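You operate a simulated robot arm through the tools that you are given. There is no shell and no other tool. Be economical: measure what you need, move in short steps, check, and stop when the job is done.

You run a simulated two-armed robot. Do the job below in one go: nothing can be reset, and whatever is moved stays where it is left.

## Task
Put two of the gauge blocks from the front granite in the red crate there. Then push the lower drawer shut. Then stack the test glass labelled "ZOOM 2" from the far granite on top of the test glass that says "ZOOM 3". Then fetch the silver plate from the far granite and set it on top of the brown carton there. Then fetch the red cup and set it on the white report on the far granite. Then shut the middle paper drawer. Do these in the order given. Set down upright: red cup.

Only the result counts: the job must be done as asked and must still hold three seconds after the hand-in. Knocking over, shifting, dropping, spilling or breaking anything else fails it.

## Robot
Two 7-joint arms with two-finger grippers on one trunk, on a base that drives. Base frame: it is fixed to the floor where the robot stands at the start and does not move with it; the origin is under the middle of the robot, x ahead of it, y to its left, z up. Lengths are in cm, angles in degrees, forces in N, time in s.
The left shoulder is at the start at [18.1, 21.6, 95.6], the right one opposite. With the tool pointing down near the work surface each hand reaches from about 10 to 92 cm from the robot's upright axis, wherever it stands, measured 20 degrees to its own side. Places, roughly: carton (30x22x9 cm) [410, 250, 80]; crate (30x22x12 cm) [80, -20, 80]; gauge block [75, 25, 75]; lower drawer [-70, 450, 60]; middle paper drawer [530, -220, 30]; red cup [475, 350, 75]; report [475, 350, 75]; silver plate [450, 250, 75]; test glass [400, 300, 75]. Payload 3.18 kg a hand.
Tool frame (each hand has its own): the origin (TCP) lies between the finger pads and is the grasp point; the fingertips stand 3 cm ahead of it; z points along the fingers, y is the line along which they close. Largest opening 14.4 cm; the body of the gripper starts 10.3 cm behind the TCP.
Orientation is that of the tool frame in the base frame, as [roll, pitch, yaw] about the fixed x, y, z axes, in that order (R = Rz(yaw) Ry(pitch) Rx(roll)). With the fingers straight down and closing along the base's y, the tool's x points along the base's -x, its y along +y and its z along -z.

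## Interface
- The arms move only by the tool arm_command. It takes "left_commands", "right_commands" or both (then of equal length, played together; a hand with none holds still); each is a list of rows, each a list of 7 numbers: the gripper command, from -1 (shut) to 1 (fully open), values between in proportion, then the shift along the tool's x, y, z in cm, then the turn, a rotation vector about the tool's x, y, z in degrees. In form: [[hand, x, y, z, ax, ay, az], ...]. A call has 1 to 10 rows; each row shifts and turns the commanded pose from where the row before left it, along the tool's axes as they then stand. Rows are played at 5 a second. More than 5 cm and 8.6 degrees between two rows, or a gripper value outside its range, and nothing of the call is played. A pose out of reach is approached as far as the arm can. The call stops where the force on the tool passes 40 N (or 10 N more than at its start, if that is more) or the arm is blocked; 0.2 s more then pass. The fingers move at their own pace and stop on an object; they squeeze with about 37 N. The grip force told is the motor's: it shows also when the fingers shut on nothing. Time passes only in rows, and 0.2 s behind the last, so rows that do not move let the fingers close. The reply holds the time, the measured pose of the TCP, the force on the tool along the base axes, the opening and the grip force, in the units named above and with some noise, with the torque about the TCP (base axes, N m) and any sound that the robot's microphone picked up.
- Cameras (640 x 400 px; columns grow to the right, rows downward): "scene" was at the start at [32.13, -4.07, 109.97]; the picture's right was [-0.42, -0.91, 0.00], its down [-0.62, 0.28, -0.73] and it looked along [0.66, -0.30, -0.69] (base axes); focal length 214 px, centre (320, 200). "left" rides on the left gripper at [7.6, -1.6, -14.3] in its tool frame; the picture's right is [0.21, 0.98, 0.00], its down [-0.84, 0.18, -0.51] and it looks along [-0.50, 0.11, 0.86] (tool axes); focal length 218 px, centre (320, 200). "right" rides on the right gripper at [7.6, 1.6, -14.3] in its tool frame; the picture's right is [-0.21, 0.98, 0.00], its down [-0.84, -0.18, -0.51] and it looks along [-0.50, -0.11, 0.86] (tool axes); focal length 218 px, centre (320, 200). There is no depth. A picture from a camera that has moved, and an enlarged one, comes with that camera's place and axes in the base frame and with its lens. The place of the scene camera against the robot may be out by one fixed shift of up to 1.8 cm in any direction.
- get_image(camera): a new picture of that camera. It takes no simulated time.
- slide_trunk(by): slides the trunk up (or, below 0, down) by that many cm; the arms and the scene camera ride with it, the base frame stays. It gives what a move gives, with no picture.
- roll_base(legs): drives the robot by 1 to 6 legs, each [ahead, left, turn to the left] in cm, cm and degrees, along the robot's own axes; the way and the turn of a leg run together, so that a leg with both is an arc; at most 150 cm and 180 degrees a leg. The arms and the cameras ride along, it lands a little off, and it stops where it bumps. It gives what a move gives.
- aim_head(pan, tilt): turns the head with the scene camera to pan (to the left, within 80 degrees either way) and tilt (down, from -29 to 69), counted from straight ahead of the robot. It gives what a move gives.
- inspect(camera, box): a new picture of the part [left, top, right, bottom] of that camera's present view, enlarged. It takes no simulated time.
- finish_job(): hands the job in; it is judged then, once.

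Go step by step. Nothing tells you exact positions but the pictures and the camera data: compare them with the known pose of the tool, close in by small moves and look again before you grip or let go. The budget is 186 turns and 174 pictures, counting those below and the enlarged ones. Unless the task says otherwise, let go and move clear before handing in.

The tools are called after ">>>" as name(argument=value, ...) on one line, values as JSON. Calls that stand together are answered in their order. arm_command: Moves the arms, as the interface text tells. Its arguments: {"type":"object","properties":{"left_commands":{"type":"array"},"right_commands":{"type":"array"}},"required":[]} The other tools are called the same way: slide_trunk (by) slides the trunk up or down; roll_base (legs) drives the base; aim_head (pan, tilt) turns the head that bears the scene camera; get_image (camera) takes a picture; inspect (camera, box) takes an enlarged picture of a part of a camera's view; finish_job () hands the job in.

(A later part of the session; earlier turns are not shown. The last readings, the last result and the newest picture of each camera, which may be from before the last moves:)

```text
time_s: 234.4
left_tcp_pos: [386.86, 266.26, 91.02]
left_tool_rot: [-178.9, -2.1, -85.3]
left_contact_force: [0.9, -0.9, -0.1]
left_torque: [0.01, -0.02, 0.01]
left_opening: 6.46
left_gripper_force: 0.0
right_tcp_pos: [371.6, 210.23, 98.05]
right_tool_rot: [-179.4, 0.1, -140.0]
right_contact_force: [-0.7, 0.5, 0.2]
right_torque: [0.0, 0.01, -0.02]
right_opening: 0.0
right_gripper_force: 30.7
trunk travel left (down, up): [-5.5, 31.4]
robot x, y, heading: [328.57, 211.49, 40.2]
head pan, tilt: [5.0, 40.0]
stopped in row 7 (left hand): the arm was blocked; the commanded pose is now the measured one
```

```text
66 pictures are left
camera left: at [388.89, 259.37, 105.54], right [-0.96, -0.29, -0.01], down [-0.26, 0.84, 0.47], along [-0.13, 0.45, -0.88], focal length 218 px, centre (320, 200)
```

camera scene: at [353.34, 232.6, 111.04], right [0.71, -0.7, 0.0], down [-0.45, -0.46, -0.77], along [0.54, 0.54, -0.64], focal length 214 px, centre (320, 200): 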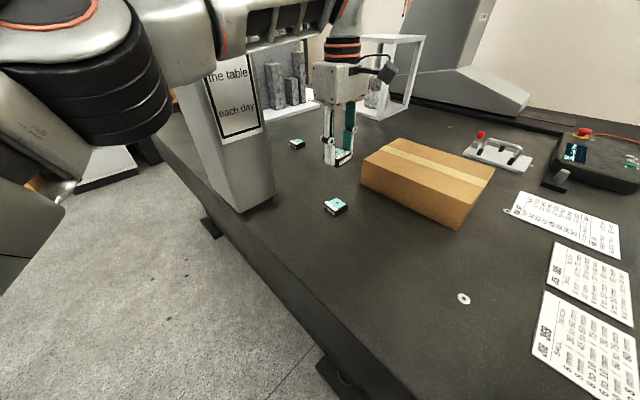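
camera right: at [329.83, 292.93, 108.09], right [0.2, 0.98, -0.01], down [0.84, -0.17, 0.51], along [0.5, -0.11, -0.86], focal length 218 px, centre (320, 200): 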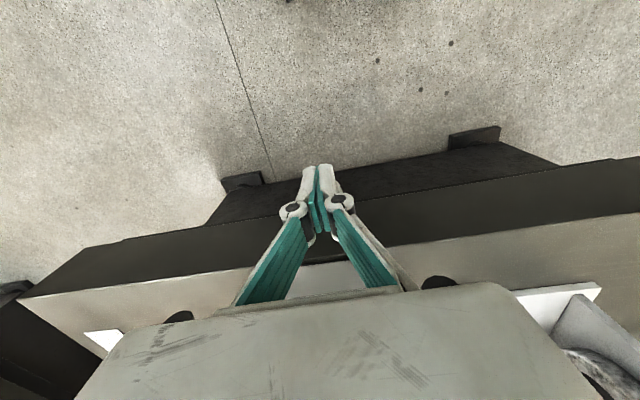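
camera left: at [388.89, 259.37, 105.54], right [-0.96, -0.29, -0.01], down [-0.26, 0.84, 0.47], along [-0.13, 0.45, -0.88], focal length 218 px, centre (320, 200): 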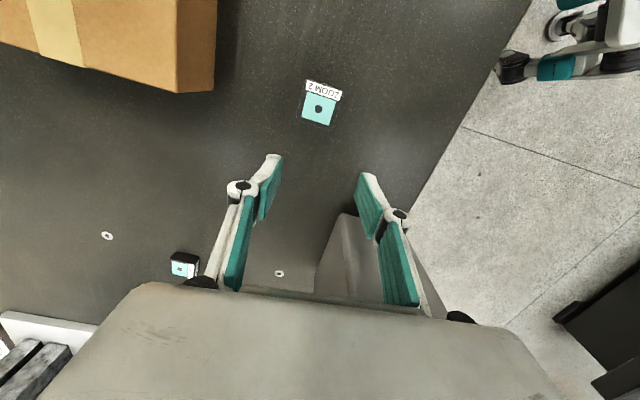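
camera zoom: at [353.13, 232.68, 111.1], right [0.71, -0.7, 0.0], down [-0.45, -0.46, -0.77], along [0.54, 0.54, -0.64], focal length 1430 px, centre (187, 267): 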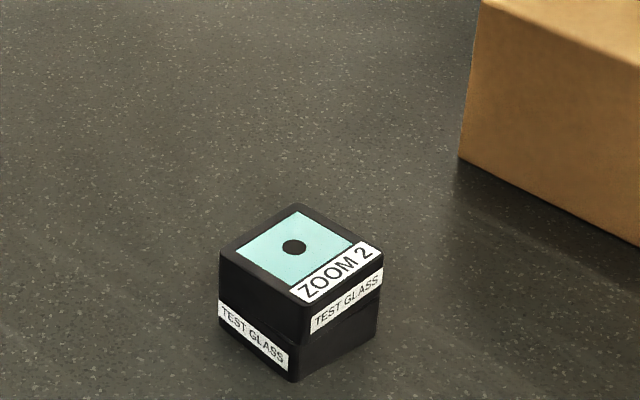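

The glasses are stacked neatly. Now I'll retract the hand, back out and drive round to the right side of the bench, where the silver plate (near [453,240]) is reachable with the right hand.

>>> arm_command(left_commands=[[-0.1, 2.94, 3.26, -0.3, 0, 0, 0], [-0.1, 2.94, 3.26, -0.3, 0, 0, 0], [-0.1, 2.94, 3.26, -0.3, 0, 0, 0], [-0.1, 2.94, 3.26, -0.3, 0, 0, 0], [-0.1, 2.94, 3.26, -0.3, 0, 0, 0]])

>>> roll_base(legs=[[-45, 0, 0]])

>>> roll_base(legs=[[0, 0, -40]])

>>> roll_base(legs=[[30, -32, 0]])

>>> roll_base(legs=[[110, 0, 0]])

```text
time_s: 235.7
left_tcp_pos: [371.79, 250.06, 92.67]
left_tool_rot: [-179.0, -1.7, -85.6]
left_contact_force: [0.5, 0.1, -0.5]
left_torque: [0.02, -0.01, 0.0]
left_opening: 6.5
left_gripper_force: 0.1
right_tcp_pos: [371.62, 210.22, 98.23]
right_tool_rot: [-179.4, 0.3, -139.9]
right_contact_force: [0.0, 0.1, -0.4]
right_torque: [0.03, 0.0, -0.03]
right_opening: 0.01
right_gripper_force: 30.7
trunk travel left (down, up): [-5.5, 31.4]
robot x, y, heading: [328.68, 211.18, 40.1]
head pan, tilt: [5.0, 40.0]
```

```text
time_s: 238.4
left_tcp_pos: [337.5, 220.99, 92.56]
left_tool_rot: [-179.1, -1.9, -85.5]
left_contact_force: [0.2, -0.5, 1.1]
left_torque: [0.01, -0.02, 0.02]
left_opening: 6.51
left_gripper_force: 0.2
right_tcp_pos: [337.41, 181.34, 98.16]
right_tool_rot: [-179.4, 0.2, -139.8]
right_contact_force: [-0.4, 0.5, -0.7]
right_torque: [0.01, -0.01, 0.01]
right_opening: 0.0
right_gripper_force: 30.9
trunk travel left (down, up): [-5.5, 31.4]
robot x, y, heading: [294.44, 182.41, 40.5]
head pan, tilt: [5.0, 40.0]
```

```text
time_s: 240.6
left_tcp_pos: [352.4, 184.69, 92.55]
left_tool_rot: [-179.2, -1.9, -125.4]
left_contact_force: [-0.1, -0.1, -0.3]
left_torque: [0.0, -0.03, -0.01]
left_opening: 6.46
left_gripper_force: 0.0
right_tcp_pos: [326.82, 153.98, 98.06]
right_tool_rot: [-179.4, 0.2, -179.7]
right_contact_force: [-0.8, 0.4, 0.0]
right_torque: [-0.01, 0.0, -0.01]
right_opening: 0.0
right_gripper_force: 30.8
trunk travel left (down, up): [-5.5, 31.4]
robot x, y, heading: [294.83, 182.25, 0.4]
head pan, tilt: [5.0, 40.0]
```

```text
time_s: 244.0
left_tcp_pos: [382.69, 152.78, 92.59]
left_tool_rot: [-179.1, -2.0, -125.5]
left_contact_force: [-0.2, 0.8, -0.8]
left_torque: [0.03, -0.03, 0.0]
left_opening: 6.47
left_gripper_force: 0.2
right_tcp_pos: [356.98, 122.45, 98.06]
right_tool_rot: [-179.4, 0.2, -179.9]
right_contact_force: [-0.5, -0.4, 0.6]
right_torque: [0.0, 0.02, -0.02]
right_opening: 0.03
right_gripper_force: 30.4
trunk travel left (down, up): [-5.5, 31.4]
robot x, y, heading: [325.02, 150.66, 0.5]
head pan, tilt: [5.0, 40.0]
```

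```text
time_s: 249.6
left_tcp_pos: [491.84, 153.01, 92.45]
left_tool_rot: [-179.0, -1.8, -125.9]
left_contact_force: [-0.3, 0.2, 0.7]
left_torque: [0.04, 0.01, -0.02]
left_opening: 6.48
left_gripper_force: 0.0
right_tcp_pos: [465.95, 122.63, 98.1]
right_tool_rot: [-179.4, 0.1, 179.9]
right_contact_force: [1.2, -0.9, 0.6]
right_torque: [0.01, 0.02, 0.0]
right_opening: 0.0
right_gripper_force: 30.3
trunk travel left (down, up): [-5.5, 31.4]
robot x, y, heading: [434.03, 150.77, 0.1]
head pan, tilt: [5.0, 40.0]
```

I'll turn to face the bench from its right side and look.

>>> roll_base(legs=[[0, 0, 90]])

>>> aim_head(pan=-10, tilt=35)

>>> get_image(camera="scene")

>>> get_image(camera="right")

```text
time_s: 253.8
left_tcp_pos: [431.29, 208.77, 92.58]
left_tool_rot: [-179.1, -1.8, -35.0]
left_contact_force: [-0.5, 0.1, -1.1]
left_torque: [-0.02, -0.02, 0.02]
left_opening: 6.48
left_gripper_force: 0.1
right_tcp_pos: [461.96, 183.47, 98.22]
right_tool_rot: [-179.3, 0.2, -89.3]
right_contact_force: [-0.1, 0.0, -0.3]
right_torque: [0.01, -0.03, 0.0]
right_opening: 0.02
right_gripper_force: 30.6
trunk travel left (down, up): [-5.5, 31.4]
robot x, y, heading: [434.1, 150.83, 91.2]
head pan, tilt: [5.0, 40.0]
```

```text
time_s: 254.6
left_tcp_pos: [431.33, 208.85, 92.57]
left_tool_rot: [-179.1, -2.0, -35.0]
left_contact_force: [0.5, 0.1, -0.8]
left_torque: [0.01, -0.03, 0.08]
left_opening: 6.46
left_gripper_force: 0.0
right_tcp_pos: [461.99, 183.36, 98.12]
right_tool_rot: [-179.4, 0.3, -89.3]
right_contact_force: [1.2, -0.6, -0.5]
right_torque: [-0.03, 0.02, 0.01]
right_opening: 0.0
right_gripper_force: 31.1
trunk travel left (down, up): [-5.5, 31.4]
robot x, y, heading: [434.18, 151.27, 90.9]
head pan, tilt: [-10.0, 35.0]
```

```text
65 pictures are left
camera scene: at [434.53, 183.74, 111.87], right [0.99, -0.16, 0.0], down [-0.09, -0.57, -0.82], along [0.13, 0.81, -0.57], focal length 214 px, centre (320, 200)
```

scene: 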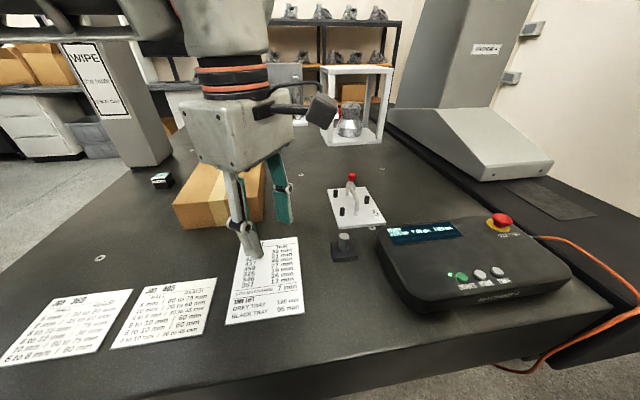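

```text
64 pictures are left
camera right: at [460.07, 175.78, 112.26], right [-0.98, 0.2, -0.01], down [0.16, 0.84, 0.51], along [0.11, 0.5, -0.86], focal length 218 px, centre (320, 200)
```

right: 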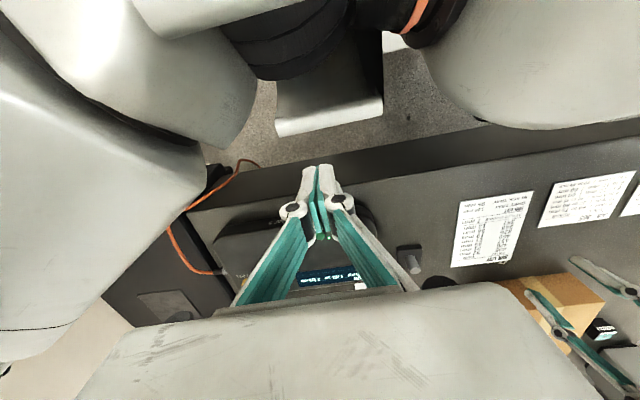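

I see the silver plate with a red-knob clamp at about [452,236], with a stubby block in front and the pendant to its right. I'll zoom for grip details and the sheets.

>>> inspect(camera="scene", box=[305, 160, 405, 265])

>>> inspect(camera="scene", box=[260, 60, 420, 160])

```text
3.81 times, centred on (355, 212) of scene
camera zoom: at [434.53, 183.74, 111.87], right [0.99, -0.16, 0.0], down [-0.09, -0.57, -0.82], along [0.13, 0.81, -0.57], focal length 817 px, centre (187, 152)
```

zoom: 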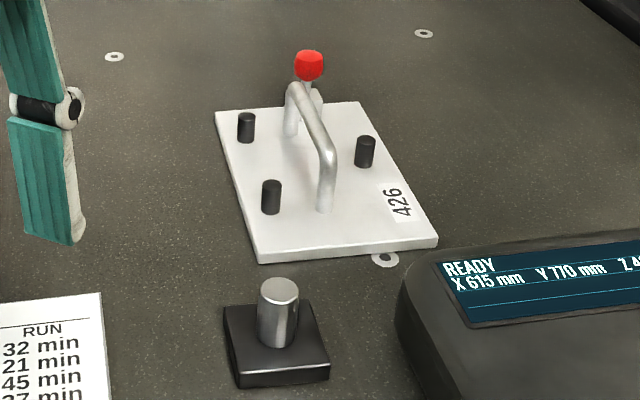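

```text
4.00 times, centred on (340, 110) of scene
camera zoom: at [434.53, 183.74, 111.87], right [0.99, -0.16, 0.0], down [-0.09, -0.57, -0.82], along [0.13, 0.81, -0.57], focal length 858 px, centre (240, 560)
```

zoom: 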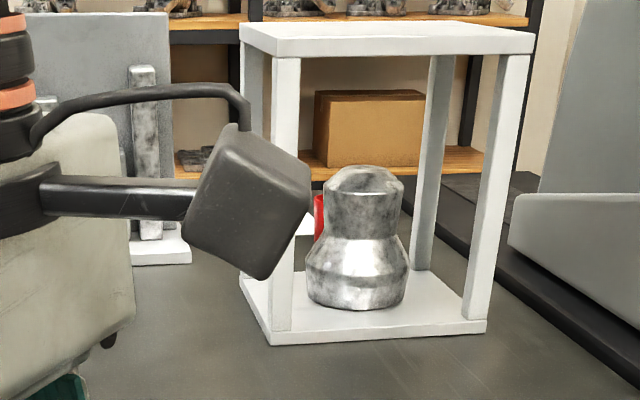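

The plate's handle bar runs along y at about x=450.7, y 231–242, z≈78. I'll tuck the left hand, lower the trunk, move closer and bring the right hand above the handle.

>>> arm_command(left_commands=[[-0.1, -1.0, 3.8, -0.5, 0, 0, 0], [-0.1, -1.0, 3.8, -0.5, 0, 0, 0], [-0.1, -1.0, 3.8, -0.5, 0, 0, 0], [-0.1, -1.0, 3.8, -0.5, 0, 0, 0]], right_commands=[[-0.4, -4, 1, 0, 0, 0, 0], [-0.4, -4, 1, 0, 0, 0, 0], [-0.4, -4, 1, 0, 0, 0, 0], [-0.4, -4, 1, 0, 0, 0, 0]])

>>> slide_trunk(by=-4)

>>> roll_base(legs=[[7, 0, -1]])

>>> get_image(camera="right")

```text
time_s: 255.6
left_tcp_pos: [419.13, 198.68, 94.15]
left_tool_rot: [-179.1, -2.0, -35.0]
left_contact_force: [-0.6, -1.1, -0.3]
left_torque: [0.01, 0.0, 0.0]
left_opening: 6.47
left_gripper_force: 0.1
right_tcp_pos: [457.56, 199.37, 98.27]
right_tool_rot: [-179.3, 0.4, -89.4]
right_contact_force: [-0.8, 1.0, -0.4]
right_torque: [0.0, -0.03, 0.03]
right_opening: 4.33
right_gripper_force: 0.0
trunk travel left (down, up): [-5.5, 31.4]
robot x, y, heading: [434.24, 151.51, 90.7]
head pan, tilt: [-10.0, 35.0]
```

```text
time_s: 256.4
left_tcp_pos: [419.21, 198.58, 90.31]
left_tool_rot: [-178.9, -1.8, -35.0]
left_contact_force: [-0.4, -0.7, 0.7]
left_torque: [0.03, -0.02, -0.02]
left_opening: 6.49
left_gripper_force: 0.0
right_tcp_pos: [457.68, 199.4, 94.27]
right_tool_rot: [-179.4, 0.2, -89.4]
right_contact_force: [0.1, -0.3, -0.2]
right_torque: [0.04, -0.02, 0.02]
right_opening: 4.32
right_gripper_force: 0.0
trunk travel left (down, up): [-1.5, 35.4]
robot x, y, heading: [433.66, 151.15, 90.7]
head pan, tilt: [-10.0, 35.0]
```

```text
time_s: 257.5
left_tcp_pos: [419.99, 205.8, 90.03]
left_tool_rot: [-179.1, -1.8, -36.0]
left_contact_force: [-0.6, -0.2, 0.0]
left_torque: [-0.03, -0.01, 0.01]
left_opening: 6.45
left_gripper_force: 0.1
right_tcp_pos: [458.43, 205.92, 94.08]
right_tool_rot: [-179.4, 0.3, -90.3]
right_contact_force: [-0.5, 0.3, -0.5]
right_torque: [-0.02, 0.0, 0.02]
right_opening: 4.32
right_gripper_force: 0.1
trunk travel left (down, up): [-1.5, 35.4]
robot x, y, heading: [434.17, 158.08, 89.8]
head pan, tilt: [-10.0, 35.0]
```

```text
61 pictures are left
camera right: at [456.51, 198.34, 108.24], right [-0.98, 0.21, -0.01], down [0.18, 0.84, 0.51], along [0.12, 0.5, -0.86], focal length 218 px, centre (320, 200)
```

right: 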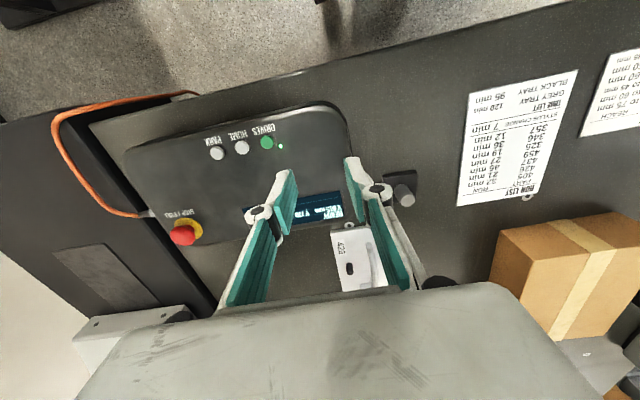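

The plate appears just ahead. I'll extend the right hand over it.

>>> arm_command(right_commands=[[-0.4, -4.4, 1.48, 0.4, 0, 0, 0], [-0.4, -4.4, 1.48, 0.4, 0, 0, 0], [-0.4, -4.4, 1.48, 0.4, 0, 0, 0], [-0.4, -4.4, 1.48, 0.4, 0, 0, 0], [-0.4, -4.4, 1.48, 0.4, 0, 0, 0]])

>>> get_image(camera="right")

>>> get_image(camera="scene")

```text
time_s: 258.7
left_tcp_pos: [419.89, 205.9, 90.11]
left_tool_rot: [-179.1, -1.8, -36.0]
left_contact_force: [-0.5, 0.2, 0.8]
left_torque: [-0.02, 0.01, -0.01]
left_opening: 6.48
left_gripper_force: 0.1
right_tcp_pos: [450.9, 228.04, 92.03]
right_tool_rot: [-179.2, 0.2, -90.3]
right_contact_force: [0.9, -0.2, 0.3]
right_torque: [-0.03, 0.01, -0.02]
right_opening: 4.33
right_gripper_force: 0.1
trunk travel left (down, up): [-1.5, 35.4]
robot x, y, heading: [433.96, 158.28, 89.8]
head pan, tilt: [-10.0, 35.0]
```

```text
60 pictures are left
camera right: at [449.01, 220.42, 106.25], right [-0.98, 0.21, -0.01], down [0.18, 0.84, 0.51], along [0.12, 0.5, -0.86], focal length 218 px, centre (320, 200)
```

right: 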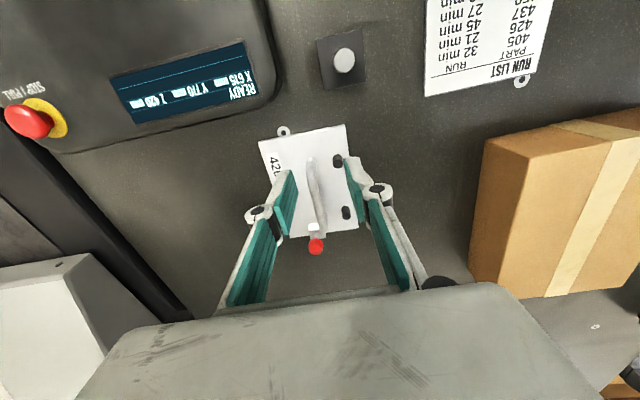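

```text
59 pictures are left
camera scene: at [435.01, 194.09, 106.62], right [0.98, -0.17, 0.0], down [-0.1, -0.57, -0.82], along [0.14, 0.81, -0.57], focal length 214 px, centre (320, 200)
```

scene: 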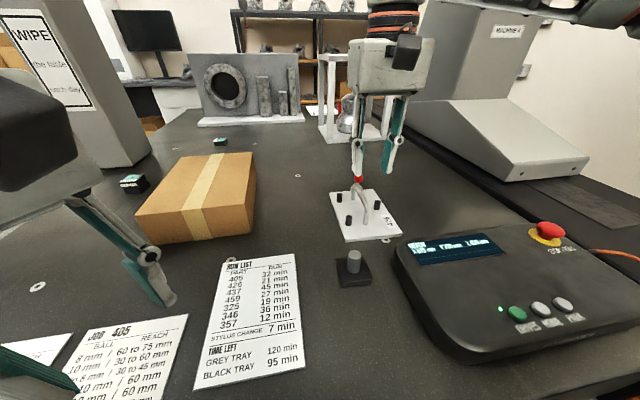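

From the right camera the handle runs from [452.8,230.4] to [454.4,241.9]. I'll move over its middle, turn 8° to match, and come down to z≈83 to check.

>>> arm_command(right_commands=[[-0.4, -4.1, -1.35, 2, 0, 0, 0], [-0.4, -4.1, -1.35, 2, 0, 0, 0], [-0.4, 0, 0, 2, 0, 0, 8], [-0.4, 0, 0, 2.5, 0, 0, 0]])

>>> inspect(camera="right", box=[200, 80, 440, 260])

>>> inspect(camera="scene", box=[310, 100, 440, 250])

```text
time_s: 259.7
left_tcp_pos: [419.92, 205.91, 90.22]
left_tool_rot: [-179.1, -1.8, -36.0]
left_contact_force: [0.0, 1.0, -0.2]
left_torque: [0.0, -0.02, -0.02]
left_opening: 6.47
left_gripper_force: 0.1
right_tcp_pos: [452.42, 231.98, 85.47]
right_tool_rot: [-179.4, 0.4, -98.2]
right_contact_force: [-0.1, 0.1, -0.2]
right_torque: [0.02, 0.01, 0.0]
right_opening: 4.3
right_gripper_force: 0.0
right hand out of reach, approached as far as the arm can: row 2
trunk travel left (down, up): [-1.5, 35.4]
robot x, y, heading: [433.7, 158.11, 89.8]
head pan, tilt: [-10.0, 35.0]
```

```text
2.22 times, centred on (320, 170) of right
camera zoom: at [449.45, 224.67, 99.64], right [-0.94, 0.35, -0.01], down [0.29, 0.81, 0.51], along [0.19, 0.48, -0.86], focal length 485 px, centre (320, 267)
```

zoom: 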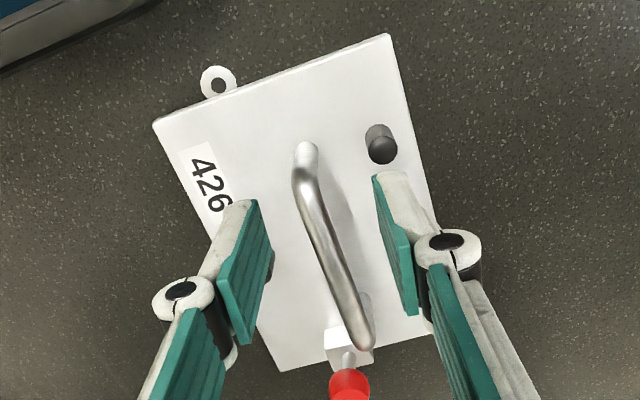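

```text
2.67 times, centred on (375, 175) of scene
camera zoom: at [435.06, 194.06, 106.64], right [0.98, -0.17, 0.0], down [-0.1, -0.56, -0.82], along [0.14, 0.81, -0.57], focal length 572 px, centre (173, 267)
```

zoom: 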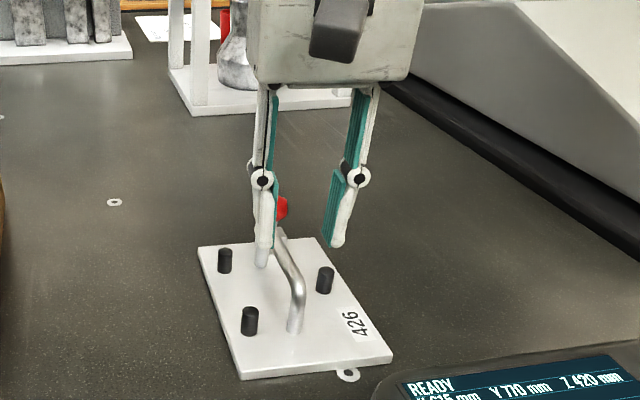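

The bar is actually within about 3° of y, centred at [453.3,236]. I'll turn back 5°, and move forward and down.

>>> arm_command(right_commands=[[-0.4, 0, 0, 1, 0, 0, -5], [-0.4, -1.8, -0.6, 1, 0, 0, 0], [-0.4, -1.8, -0.5, 0.5, 0, 0, 0], [-0.4, 0, 0, 0, 0, 0, 0]])

>>> inspect(camera="right", box=[200, 80, 440, 260])

```text
time_s: 260.7
left_tcp_pos: [419.93, 205.94, 90.06]
left_tool_rot: [-179.1, -2.0, -36.0]
left_contact_force: [0.6, 0.5, -0.2]
left_torque: [0.01, -0.01, 0.01]
left_opening: 6.52
left_gripper_force: 0.2
right_tcp_pos: [453.93, 235.52, 83.05]
right_tool_rot: [-179.4, 0.2, -93.2]
right_contact_force: [0.6, 0.3, -0.4]
right_torque: [0.04, -0.02, -0.02]
right_opening: 4.35
right_gripper_force: 0.1
trunk travel left (down, up): [-1.5, 35.4]
robot x, y, heading: [433.78, 158.08, 89.9]
head pan, tilt: [-10.0, 35.0]
```

```text
2.22 times, centred on (320, 170) of right
camera zoom: at [451.54, 227.96, 97.27], right [-0.96, 0.26, -0.01], down [0.22, 0.83, 0.51], along [0.14, 0.49, -0.86], focal length 485 px, centre (320, 267)
```

zoom: 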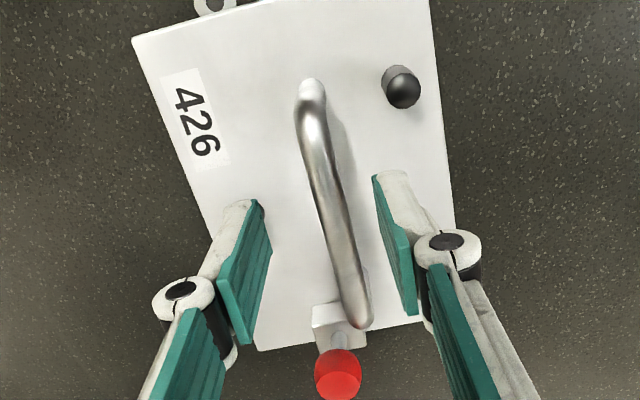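

Nearly centred on the bar. I'll shift 0.6 cm, lower to z≈79.5 and close.

>>> arm_command(right_commands=[[-0.5, 0, 0.6, 1.2, 0, 0, 0], [-0.5, 0, 0, 1.2, 0, 0, 0], [-0.5, 0, 0, 1.0, 0, 0, 0], [-0.5, 0, 0, 0, 0, 0, 0]])

>>> inspect(camera="right", box=[200, 80, 440, 260])

>>> inspect(camera="scene", box=[310, 120, 430, 250])

```text
time_s: 261.7
left_tcp_pos: [419.98, 205.79, 90.16]
left_tool_rot: [-179.1, -1.9, -36.0]
left_contact_force: [0.0, -1.1, 0.1]
left_torque: [0.02, -0.01, -0.02]
left_opening: 6.47
left_gripper_force: 0.2
right_tcp_pos: [453.22, 235.6, 79.61]
right_tool_rot: [-179.4, 0.2, -93.2]
right_contact_force: [0.1, 0.0, 0.4]
right_torque: [-0.02, 0.0, -0.02]
right_opening: 3.6
right_gripper_force: 0.0
trunk travel left (down, up): [-1.5, 35.4]
robot x, y, heading: [433.86, 157.87, 90.1]
head pan, tilt: [-10.0, 35.0]
```

```text
2.22 times, centred on (320, 170) of right
camera zoom: at [450.96, 228.03, 93.84], right [-0.96, 0.26, -0.01], down [0.22, 0.83, 0.51], along [0.14, 0.49, -0.86], focal length 485 px, centre (320, 267)
```

zoom: 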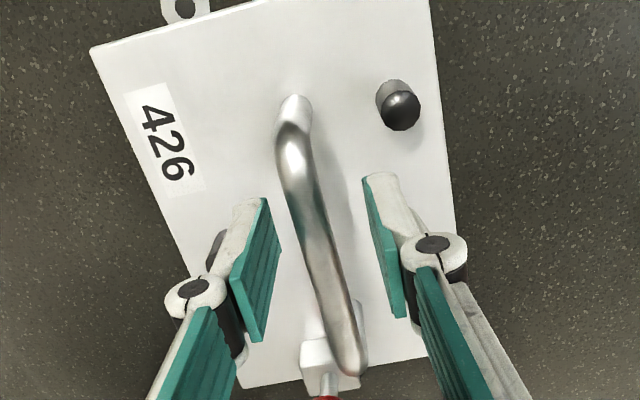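

```text
3.08 times, centred on (370, 185) of scene
camera zoom: at [435.05, 194.03, 106.66], right [0.98, -0.17, 0.0], down [-0.1, -0.56, -0.82], along [0.14, 0.81, -0.57], focal length 660 px, centre (166, 246)
```

zoom: 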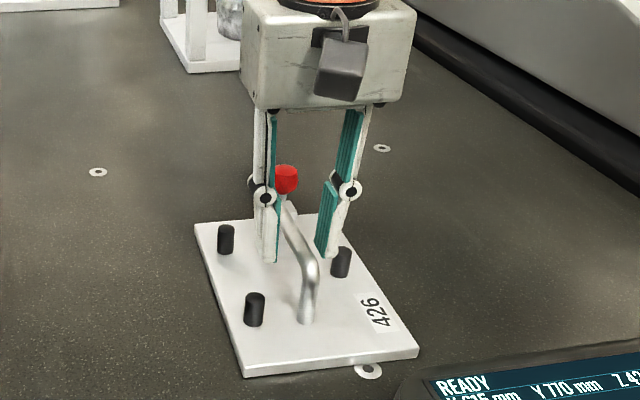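

The bar is between the fingertips. I'll close and lift slightly.

>>> arm_command(right_commands=[[-0.5, 0, 0, 0.3, 0, 0, 0], [-1, 0, 0, 0, 0, 0, 0], [-1, 0, 0, 0, 0, 0, 0], [-1, 0, 0, 0, 0, 0, 0], [-1, 0, 0, -1, 0, 0, 0], [-1, 0, 0, -1, 0, 0, 0]])

>>> inspect(camera="scene", box=[310, 120, 430, 250])

```text
time_s: 263.1
left_tcp_pos: [420.13, 205.82, 90.12]
left_tool_rot: [-179.1, -1.9, -36.0]
left_contact_force: [-0.3, 0.5, -0.3]
left_torque: [0.0, 0.0, 0.0]
left_opening: 6.47
left_gripper_force: 0.0
right_tcp_pos: [453.45, 235.64, 81.33]
right_tool_rot: [-179.4, 0.1, -93.4]
right_contact_force: [0.0, -0.1, -8.8]
right_torque: [-0.29, 0.11, 0.03]
right_opening: 1.34
right_gripper_force: 37.3
trunk travel left (down, up): [-1.5, 35.4]
robot x, y, heading: [433.62, 158.25, 89.9]
head pan, tilt: [-10.0, 35.0]
```

```text
3.08 times, centred on (370, 185) of scene
camera zoom: at [435.07, 194.1, 106.62], right [0.98, -0.17, 0.0], down [-0.1, -0.57, -0.82], along [0.14, 0.81, -0.57], focal length 660 px, centre (166, 246)
```

zoom: 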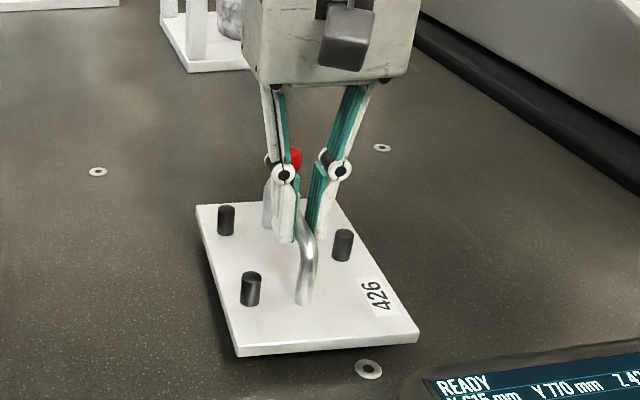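

The plate is lifted level (about 9 N). I'll raise and retract it, tuck the left hand, back away, and carry it round to the front to set it on the carton from there.

>>> arm_command(left_commands=[[-0.1, 0, 0, 0, 0, 0, 0], [-0.1, 0, 0, 0, 0, 0, 0], [-0.1, 3.0, 1.9, -0.5, 0, 0, 0], [-0.1, 3.0, 1.9, -0.5, 0, 0, 0], [-0.1, 3.0, 1.9, -0.5, 0, 0, 0], [-0.1, 0, 0, 0, 0, 0, 0], [-0.1, 0, 0, 0, 0, 0, 0]], right_commands=[[-1, 0.5, 0, -2.5, 0, 0, 0], [-1, 1, 0, -2.5, 0, 0, 0], [-1, 2.5, 0, -2.5, 0, 0, 0], [-1, 3.5, 0, -2.5, 0, 0, 0], [-1, 4, 0, -2, 0, 0, 0], [-1, 4, 0, -1, 0, 0, 0], [-1, 4, 0, 0, 0, 0, 0]])

>>> get_image(camera="scene")

```text
time_s: 264.1
left_tcp_pos: [422.31, 200.14, 91.32]
left_tool_rot: [-179.6, -2.7, -32.7]
left_contact_force: [0.7, 3.6, -8.3]
left_torque: [-0.39, 0.5, 0.22]
left_opening: 6.49
left_gripper_force: 0.0
right_tcp_pos: [452.85, 227.93, 91.29]
right_tool_rot: [-179.3, 0.0, -93.3]
right_contact_force: [-0.1, 0.9, -10.0]
right_torque: [-0.32, 0.05, -0.02]
right_opening: 1.32
right_gripper_force: 36.9
trunk travel left (down, up): [-1.5, 35.4]
robot x, y, heading: [433.74, 157.73, 89.9]
head pan, tilt: [-10.0, 35.0]
stopped in row 5 (left hand): the force on the tool passed its limit at 102 N (the readings are from after the stop); the commanded pose is now the measured one
```

```text
52 pictures are left
camera scene: at [435.58, 194.1, 106.84], right [0.97, -0.23, 0.0], down [-0.13, -0.54, -0.83], along [0.19, 0.81, -0.55], focal length 214 px, centre (320, 200)
```

scene: 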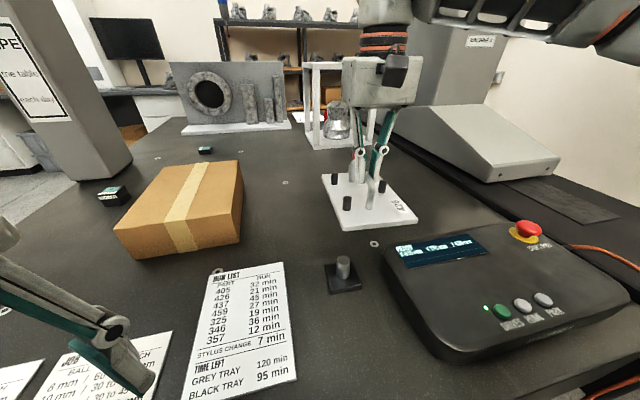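

The left hand bumped the robot's own head, so I'll move it back outward, then continue retracting the plate.

>>> arm_command(left_commands=[[-0.1, -3.0, -0.5, 0, 0, 0, 0], [-0.1, -2.5, 2, 0, 0, 0, 0], [-0.1, -2.5, 3, 0, 0, 0, 0], [-0.1, 0, 0, 0, 0, 0, 0]], right_commands=[[-1, 0, 0, 0, 0, 0, 0], [-1, 3, 0, -1, 0, 0, 0], [-1, 4, 0, -1, 0, 0, 0], [-1, 4, 0, -1, 0, 0, 0]])

>>> roll_base(legs=[[-20, 0, 0]])

>>> aim_head(pan=0, tilt=35)

>>> get_image(camera="scene")

```text
time_s: 265.1
left_tcp_pos: [413.25, 200.8, 91.0]
left_tool_rot: [-179.5, -2.7, -32.8]
left_contact_force: [0.0, 0.1, 1.0]
left_torque: [0.0, 0.01, 0.02]
left_opening: 6.5
left_gripper_force: 0.0
right_tcp_pos: [452.24, 216.89, 94.37]
right_tool_rot: [-179.3, 0.3, -93.4]
right_contact_force: [0.6, -1.0, -8.8]
right_torque: [-0.26, 0.08, -0.01]
right_opening: 1.32
right_gripper_force: 36.7
trunk travel left (down, up): [-1.5, 35.4]
robot x, y, heading: [434.02, 158.51, 89.6]
head pan, tilt: [-10.0, 35.0]
```

```text
time_s: 266.7
left_tcp_pos: [413.23, 180.82, 90.88]
left_tool_rot: [-179.5, -2.9, -32.9]
left_contact_force: [-0.2, -0.5, 0.3]
left_torque: [0.01, 0.04, 0.01]
left_opening: 6.49
left_gripper_force: 0.0
right_tcp_pos: [451.95, 196.95, 94.33]
right_tool_rot: [-179.4, 0.2, -93.3]
right_contact_force: [0.7, -0.3, -8.9]
right_torque: [-0.27, 0.06, 0.0]
right_opening: 1.33
right_gripper_force: 37.4
trunk travel left (down, up): [-1.5, 35.4]
robot x, y, heading: [433.72, 137.91, 89.8]
head pan, tilt: [-10.0, 35.0]
```

```text
time_s: 267.4
left_tcp_pos: [413.23, 180.94, 91.02]
left_tool_rot: [-179.5, -2.8, -33.0]
left_contact_force: [0.5, 0.0, 0.1]
left_torque: [-0.01, -0.02, 0.03]
left_opening: 6.48
left_gripper_force: 0.1
right_tcp_pos: [452.13, 197.14, 94.38]
right_tool_rot: [-179.3, 0.2, -93.2]
right_contact_force: [-0.5, 0.1, -9.1]
right_torque: [-0.27, 0.06, -0.03]
right_opening: 1.35
right_gripper_force: 36.4
trunk travel left (down, up): [-1.5, 35.4]
robot x, y, heading: [433.73, 138.34, 89.7]
head pan, tilt: [0.0, 35.0]
```

```text
51 pictures are left
camera scene: at [433.54, 174.31, 106.62], right [1.0, 0.0, 0.0], down [0.0, -0.57, -0.82], along [0.0, 0.82, -0.57], focal length 214 px, centre (320, 200)
```

scene: 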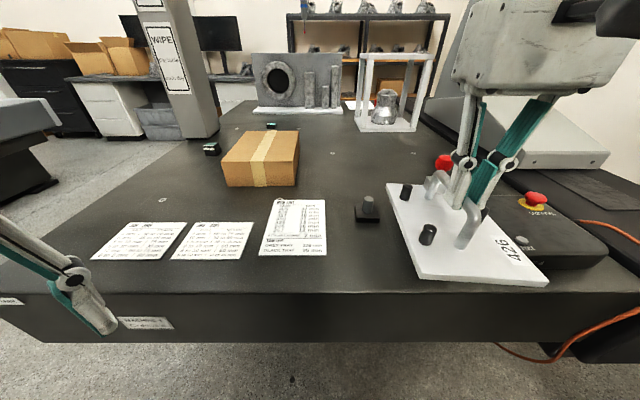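

The plate is level and clear. I'll slide left along the side of the bench, then turn to face its front.

>>> roll_base(legs=[[-8, 140, 0]])

>>> roll_base(legs=[[0, 0, -82]])

>>> roll_base(legs=[[10, 110, 0]])

>>> aim_head(pan=0, tilt=40)

>>> get_image(camera="scene")

```text
time_s: 279.9
left_tcp_pos: [273.23, 172.9, 91.01]
left_tool_rot: [-179.5, -2.9, -32.7]
left_contact_force: [0.1, -0.4, 0.5]
left_torque: [0.03, -0.03, 0.01]
left_opening: 6.51
left_gripper_force: 0.1
right_tcp_pos: [312.12, 188.99, 94.38]
right_tool_rot: [-179.4, 0.2, -93.1]
right_contact_force: [0.2, 1.2, -8.9]
right_torque: [-0.28, 0.06, 0.03]
right_opening: 1.33
right_gripper_force: 37.3
trunk travel left (down, up): [-1.5, 35.4]
robot x, y, heading: [294.09, 130.42, 90.1]
head pan, tilt: [0.0, 35.0]
```

```text
time_s: 283.8
left_tcp_pos: [333.5, 156.76, 90.95]
left_tool_rot: [-179.4, -2.9, -114.7]
left_contact_force: [0.7, -0.2, 0.2]
left_torque: [0.0, 0.02, 0.01]
left_opening: 6.48
left_gripper_force: 0.1
right_tcp_pos: [354.97, 120.63, 94.4]
right_tool_rot: [-179.3, 0.2, -175.0]
right_contact_force: [0.3, 0.1, -9.3]
right_torque: [0.02, 0.28, 0.0]
right_opening: 1.34
right_gripper_force: 37.0
trunk travel left (down, up): [-1.5, 35.4]
robot x, y, heading: [294.11, 129.97, 8.0]
head pan, tilt: [0.0, 35.0]
```

```text
time_s: 293.8
left_tcp_pos: [326.8, 267.67, 90.97]
left_tool_rot: [-179.5, -2.9, -114.1]
left_contact_force: [1.2, 0.4, -0.8]
left_torque: [-0.01, 0.01, -0.03]
left_opening: 6.49
left_gripper_force: 0.0
right_tcp_pos: [348.81, 231.65, 94.42]
right_tool_rot: [-179.3, 0.2, -174.5]
right_contact_force: [0.7, 0.8, -9.5]
right_torque: [-0.03, 0.29, -0.01]
right_opening: 1.34
right_gripper_force: 37.5
trunk travel left (down, up): [-1.5, 35.4]
robot x, y, heading: [287.87, 240.72, 8.8]
head pan, tilt: [0.0, 35.0]
```

```text
time_s: 294.4
left_tcp_pos: [326.9, 267.66, 90.9]
left_tool_rot: [-179.4, -2.9, -114.1]
left_contact_force: [0.9, 0.5, -0.9]
left_torque: [0.05, -0.02, -0.01]
left_opening: 6.48
left_gripper_force: 0.0
right_tcp_pos: [348.75, 231.7, 94.38]
right_tool_rot: [-179.3, 0.1, -174.5]
right_contact_force: [0.8, -0.2, -9.6]
right_torque: [-0.02, 0.29, 0.01]
right_opening: 1.35
right_gripper_force: 37.4
trunk travel left (down, up): [-1.5, 35.4]
robot x, y, heading: [288.18, 241.11, 8.4]
head pan, tilt: [0.0, 40.0]
```

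```text
50 pictures are left
camera scene: at [323.53, 245.59, 105.87], right [0.15, -0.99, 0.0], down [-0.64, -0.1, -0.77], along [0.76, 0.12, -0.64], focal length 214 px, centre (320, 200)
```

scene: 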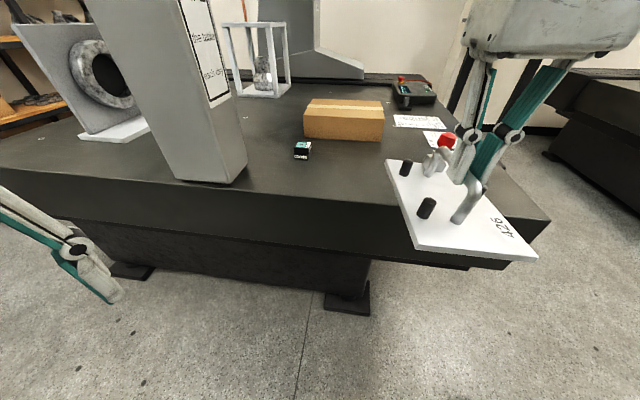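

The route to the carton is clear. I'll drive in toward the front edge.

>>> roll_base(legs=[[41, -2, 0]])

>>> get_image(camera="scene")

>>> get_image(camera="right")

```text
time_s: 296.8
left_tcp_pos: [363.93, 271.95, 90.81]
left_tool_rot: [-179.0, -1.8, -114.9]
left_contact_force: [-0.2, 0.8, -0.4]
left_torque: [-0.01, 0.0, -0.02]
left_opening: 6.46
left_gripper_force: 0.1
right_tcp_pos: [386.53, 235.9, 94.17]
right_tool_rot: [-179.2, 0.0, -174.2]
right_contact_force: [0.0, -0.5, -8.7]
right_torque: [0.0, 0.29, -0.02]
right_opening: 1.32
right_gripper_force: 37.3
trunk travel left (down, up): [-1.5, 35.4]
robot x, y, heading: [325.38, 244.71, 8.9]
head pan, tilt: [0.0, 40.0]
stopped in leg 1: the robot was blocked; the commanded pose is now the measured one
```

```text
49 pictures are left
camera scene: at [361.12, 249.69, 105.96], right [0.16, -0.99, 0.0], down [-0.63, -0.1, -0.77], along [0.76, 0.12, -0.64], focal length 214 px, centre (320, 200)
```

scene: 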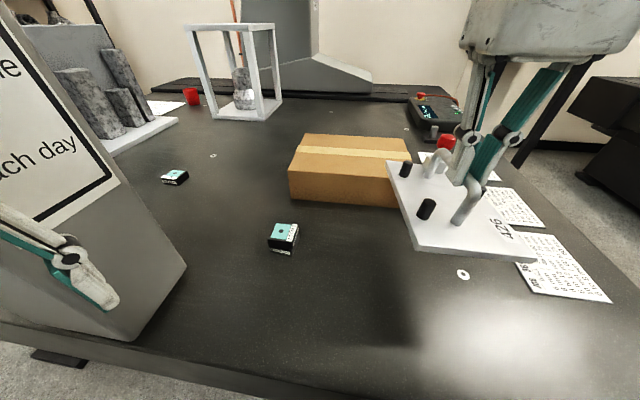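

```text
48 pictures are left
camera right: at [378.6, 237.01, 108.37], right [0.11, 0.99, -0.01], down [0.86, -0.09, 0.51], along [0.51, -0.07, -0.86], focal length 218 px, centre (320, 200)
```

right: 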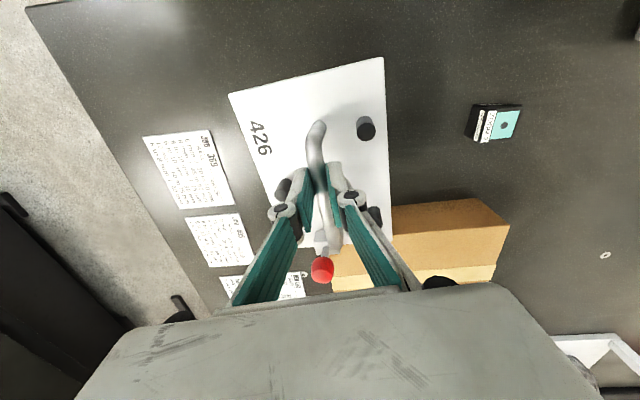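

The base stopped early, probably because the left wrist met the post. I'll back up 3 cm, pull the left hand back from the post, then go in again.

>>> roll_base(legs=[[-4, 0, 0]])

>>> arm_command(left_commands=[[-0.1, 1.3, 2.7, 0, 0, 0, 0], [-0.1, 1.3, 2.7, 0, 0, 0, 0], [-0.1, 1.3, 2.7, 0, 0, 0, 0]])

>>> roll_base(legs=[[10, -3, 0]])

```text
time_s: 297.6
left_tcp_pos: [360.04, 271.27, 90.7]
left_tool_rot: [-179.2, -1.9, -114.9]
left_contact_force: [0.6, 0.4, -0.1]
left_torque: [0.0, -0.05, 0.03]
left_opening: 6.47
left_gripper_force: 0.3
right_tcp_pos: [382.7, 235.14, 94.27]
right_tool_rot: [-179.3, 0.1, -174.4]
right_contact_force: [-0.4, 0.0, -9.9]
right_torque: [0.01, 0.21, -0.02]
right_opening: 1.34
right_gripper_force: 36.9
trunk travel left (down, up): [-1.5, 35.4]
robot x, y, heading: [321.06, 244.11, 8.8]
head pan, tilt: [0.0, 40.0]
```

```text
time_s: 298.5
left_tcp_pos: [352.15, 271.11, 90.78]
left_tool_rot: [-178.6, -2.0, -115.0]
left_contact_force: [14.5, -2.7, -4.0]
left_torque: [0.05, 0.14, -0.07]
left_opening: 5.58
left_gripper_force: 0.1
right_tcp_pos: [382.78, 235.12, 94.02]
right_tool_rot: [-179.0, -0.2, -174.3]
right_contact_force: [0.8, -0.6, -9.3]
right_torque: [0.03, 0.3, 0.01]
right_opening: 1.34
right_gripper_force: 36.8
trunk travel left (down, up): [-1.5, 35.4]
robot x, y, heading: [321.64, 244.02, 9.1]
head pan, tilt: [0.0, 40.0]
stopped in row 3 (left hand): the force on the tool passed its limit at 61 N (the readings are from after the stop); the commanded pose is now the measured one
```

```text
time_s: 299.7
left_tcp_pos: [359.6, 270.75, 91.47]
left_tool_rot: [-175.8, -0.8, -112.5]
left_contact_force: [18.9, 7.9, 0.5]
left_torque: [-0.22, 0.53, -0.64]
left_opening: 5.55
left_gripper_force: 0.0
right_tcp_pos: [391.32, 235.44, 94.67]
right_tool_rot: [-179.3, 0.6, -172.3]
right_contact_force: [-0.3, 0.3, -9.5]
right_torque: [0.0, 0.24, 0.0]
right_opening: 1.33
right_gripper_force: 36.9
trunk travel left (down, up): [-1.5, 35.4]
robot x, y, heading: [331.2, 242.59, 11.0]
head pan, tilt: [0.0, 40.0]
stopped in leg 1: the robot was blocked; the commanded pose is now the measured one
```

The left hand is squeezed between body and post. I'll move it out forward-right over the free area, clear of both.

>>> arm_command(left_commands=[[-0.1, 1.74, -3.64, -0.4, 0, 0, 0], [-0.1, 1.74, -3.64, -0.4, 0, 0, 0], [-0.1, 1.74, -3.64, -0.4, 0, 0, 0], [-0.1, 1.74, -3.64, -0.4, 0, 0, 0]])

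>>> get_image(camera="scene")

```text
time_s: 300.2
left_tcp_pos: [360.57, 270.48, 92.32]
left_tool_rot: [-175.8, -1.4, -107.6]
left_contact_force: [-3.3, 25.2, 11.8]
left_torque: [-5.18, -0.39, -0.38]
left_opening: 6.46
left_gripper_force: 0.0
right_tcp_pos: [391.07, 239.16, 94.81]
right_tool_rot: [-178.9, 0.6, -169.3]
right_contact_force: [-0.8, 1.7, -7.6]
right_torque: [-0.12, 0.17, 0.05]
right_opening: 1.36
right_gripper_force: 36.9
trunk travel left (down, up): [-1.5, 35.4]
robot x, y, heading: [330.66, 242.87, 13.5]
head pan, tilt: [0.0, 40.0]
stopped in row 2 (left hand): the force on the tool passed its limit at 208 N (the readings are from after the stop); the commanded pose is now the measured one
```

```text
47 pictures are left
camera scene: at [364.58, 250.84, 106.19], right [0.23, -0.97, 0.0], down [-0.62, -0.15, -0.77], along [0.75, 0.17, -0.64], focal length 214 px, centre (320, 200)
```

scene: 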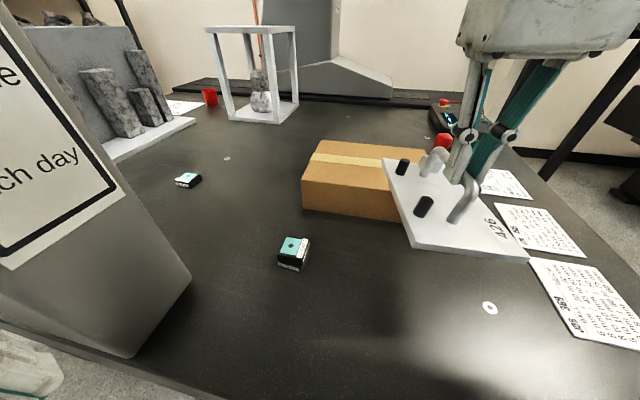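

The left hand is wedged against the robot's own head side. I'll back off 15 cm, then park the left hand wide on the left.

>>> roll_base(legs=[[-20, -4, 0]])

>>> get_image(camera="left")

```text
time_s: 301.1
left_tcp_pos: [359.34, 268.7, 91.97]
left_tool_rot: [-177.5, -1.9, -108.3]
left_contact_force: [-7.9, 22.3, 3.4]
left_torque: [-4.06, -1.15, -0.68]
left_opening: 6.49
left_gripper_force: 0.1
right_tcp_pos: [389.7, 237.37, 94.09]
right_tool_rot: [-179.1, -0.2, -169.9]
right_contact_force: [0.7, 0.0, -8.4]
right_torque: [-0.05, 0.27, 0.01]
right_opening: 1.34
right_gripper_force: 37.2
trunk travel left (down, up): [-1.5, 35.4]
robot x, y, heading: [328.7, 241.79, 13.2]
head pan, tilt: [0.0, 40.0]
stopped in leg 1: the force on the tool passed its limit at 72 N (the readings are from after the stop); the commanded pose is now the measured one
```

```text
46 pictures are left
camera left: at [358.29, 261.68, 106.43], right [-0.99, 0.11, -0.04], down [0.08, 0.88, 0.47], along [0.08, 0.46, -0.88], focal length 218 px, centre (320, 200)
```

left: 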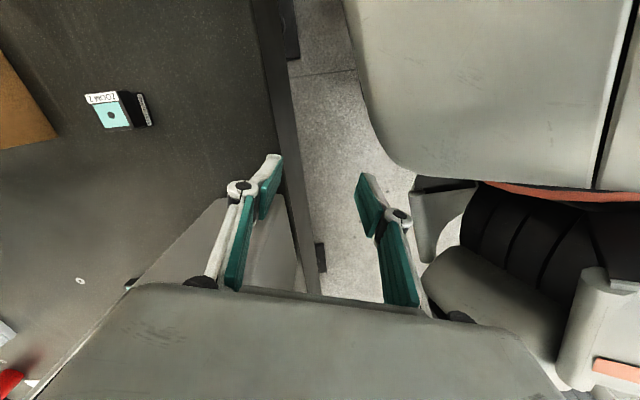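

The head is pushing the hand toward +y. I'll ease the hand 3 cm to +y and up, then back the base away.

>>> arm_command(left_commands=[[-0.1, -1.5, 0.2, -1, 0, 0, 0], [-0.1, -1.5, 0.2, -1, 0, 0, 0]])

>>> roll_base(legs=[[-15, -6, 0]])

```text
time_s: 301.7
left_tcp_pos: [360.0, 271.81, 93.79]
left_tool_rot: [-177.6, -1.9, -108.2]
left_contact_force: [0.3, -0.5, -0.2]
left_torque: [-0.01, -0.01, -0.03]
left_opening: 6.49
left_gripper_force: 0.1
right_tcp_pos: [389.79, 237.44, 94.14]
right_tool_rot: [-179.0, 0.0, -169.9]
right_contact_force: [0.3, -0.7, -9.7]
right_torque: [-0.06, 0.29, -0.01]
right_opening: 1.33
right_gripper_force: 37.2
trunk travel left (down, up): [-1.5, 35.4]
robot x, y, heading: [328.32, 241.92, 13.3]
head pan, tilt: [0.0, 40.0]
```

```text
time_s: 303.1
left_tcp_pos: [346.79, 262.5, 93.7]
left_tool_rot: [-177.6, -1.9, -108.2]
left_contact_force: [0.9, -0.5, 0.2]
left_torque: [-0.04, 0.01, -0.01]
left_opening: 6.48
left_gripper_force: 0.0
right_tcp_pos: [376.52, 228.2, 94.26]
right_tool_rot: [-179.1, -0.1, -169.8]
right_contact_force: [-0.3, -0.3, -8.5]
right_torque: [-0.04, 0.29, -0.02]
right_opening: 1.31
right_gripper_force: 37.4
trunk travel left (down, up): [-1.5, 35.4]
robot x, y, heading: [315.14, 232.53, 12.9]
head pan, tilt: [0.0, 40.0]
```

Free again. I'll park the left hand wide and back, away from both head and post.

>>> arm_command(left_commands=[[-0.1, -4.28, 1.4, 0, 0, 0, 0], [-0.1, -4.28, 1.4, 0, 0, 0, 0], [-0.1, -4.28, 1.4, 0, 0, 0, 0], [-0.1, -0.8, 4.8, 0, 0, 0, 0], [-0.1, -0.8, 4.8, 0, 0, 0, 0], [-0.1, -0.8, 4.8, 0, 0, 0, 0], [-0.1, -0.8, 4.8, 0, 0, 0, 0]])

>>> roll_base(legs=[[15, 2, 0]])

>>> get_image(camera="scene")

```text
time_s: 304.7
left_tcp_pos: [331.15, 282.0, 89.74]
left_tool_rot: [-177.3, -1.8, -108.7]
left_contact_force: [-0.7, -1.1, -0.2]
left_torque: [-0.04, -0.15, -0.03]
left_opening: 6.48
left_gripper_force: 0.0
left hand out of reach, approached as far as the arm can: row 4, 5
right_tcp_pos: [376.49, 228.11, 94.14]
right_tool_rot: [-179.2, -0.1, -169.9]
right_contact_force: [0.7, 0.0, -10.3]
right_torque: [-0.04, 0.36, 0.01]
right_opening: 1.36
right_gripper_force: 36.6
trunk travel left (down, up): [-1.5, 35.4]
robot x, y, heading: [315.28, 232.3, 12.9]
head pan, tilt: [0.0, 40.0]
```

```text
time_s: 306.1
left_tcp_pos: [345.1, 287.55, 89.63]
left_tool_rot: [-177.5, -1.8, -108.2]
left_contact_force: [-0.6, 0.0, -0.6]
left_torque: [0.0, 0.0, -0.04]
left_opening: 6.47
left_gripper_force: 0.1
right_tcp_pos: [390.58, 233.63, 94.09]
right_tool_rot: [-179.0, -0.1, -169.6]
right_contact_force: [-0.1, 0.0, -9.5]
right_torque: [-0.04, 0.35, -0.01]
right_opening: 1.32
right_gripper_force: 37.1
trunk travel left (down, up): [-1.5, 35.4]
robot x, y, heading: [328.83, 237.67, 13.1]
head pan, tilt: [0.0, 40.0]
```

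```text
45 pictures are left
camera scene: at [364.43, 245.4, 105.85], right [0.23, -0.97, 0.0], down [-0.63, -0.15, -0.77], along [0.75, 0.17, -0.64], focal length 214 px, centre (320, 200)
```

scene: 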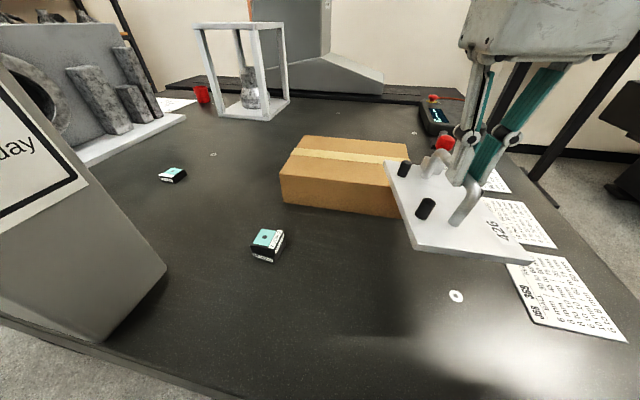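

Clear now. I'll creep 4 cm closer, then extend the plate over the carton.

>>> roll_base(legs=[[4, 0, 0]])

>>> arm_command(right_commands=[[-1, -3.5, 1.2, 0, 0, 0, 0], [-1, -3.5, 1.2, 0, 0, 0, 0], [-1, -3.0, 1.2, 0.5, 0, 0, 0]])

>>> get_image(camera="right")

```text
time_s: 307.0
left_tcp_pos: [348.91, 288.42, 89.51]
left_tool_rot: [-177.4, -1.9, -108.3]
left_contact_force: [0.9, -0.1, -0.6]
left_torque: [-0.01, 0.04, 0.03]
left_opening: 6.46
left_gripper_force: 0.1
right_tcp_pos: [394.5, 234.46, 93.96]
right_tool_rot: [-179.0, -0.2, -169.7]
right_contact_force: [-0.1, -0.2, -9.9]
right_torque: [-0.06, 0.33, -0.03]
right_opening: 1.32
right_gripper_force: 37.0
trunk travel left (down, up): [-1.5, 35.4]
robot x, y, heading: [333.06, 238.26, 13.2]
head pan, tilt: [0.0, 40.0]
```

```text
time_s: 307.8
left_tcp_pos: [348.81, 288.39, 89.52]
left_tool_rot: [-177.5, -2.0, -108.2]
left_contact_force: [-0.4, 0.0, -0.6]
left_torque: [-0.04, 0.02, -0.01]
left_opening: 6.47
left_gripper_force: 0.1
right_tcp_pos: [403.6, 239.74, 93.42]
right_tool_rot: [-179.1, -0.1, -169.7]
right_contact_force: [-0.3, 0.2, -10.3]
right_torque: [-0.02, 0.3, 0.01]
right_opening: 1.34
right_gripper_force: 36.9
trunk travel left (down, up): [-1.5, 35.4]
robot x, y, heading: [332.96, 238.46, 13.3]
head pan, tilt: [0.0, 40.0]
```

```text
44 pictures are left
camera right: at [395.74, 240.34, 107.58], right [0.03, 1.0, -0.02], down [0.86, -0.02, 0.51], along [0.51, -0.03, -0.86], focal length 218 px, centre (320, 200)
```

right: 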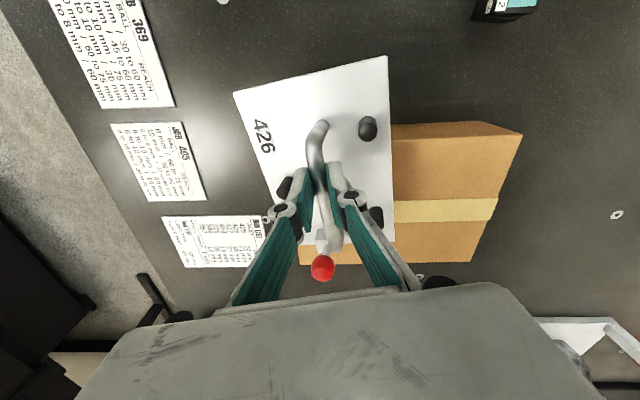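

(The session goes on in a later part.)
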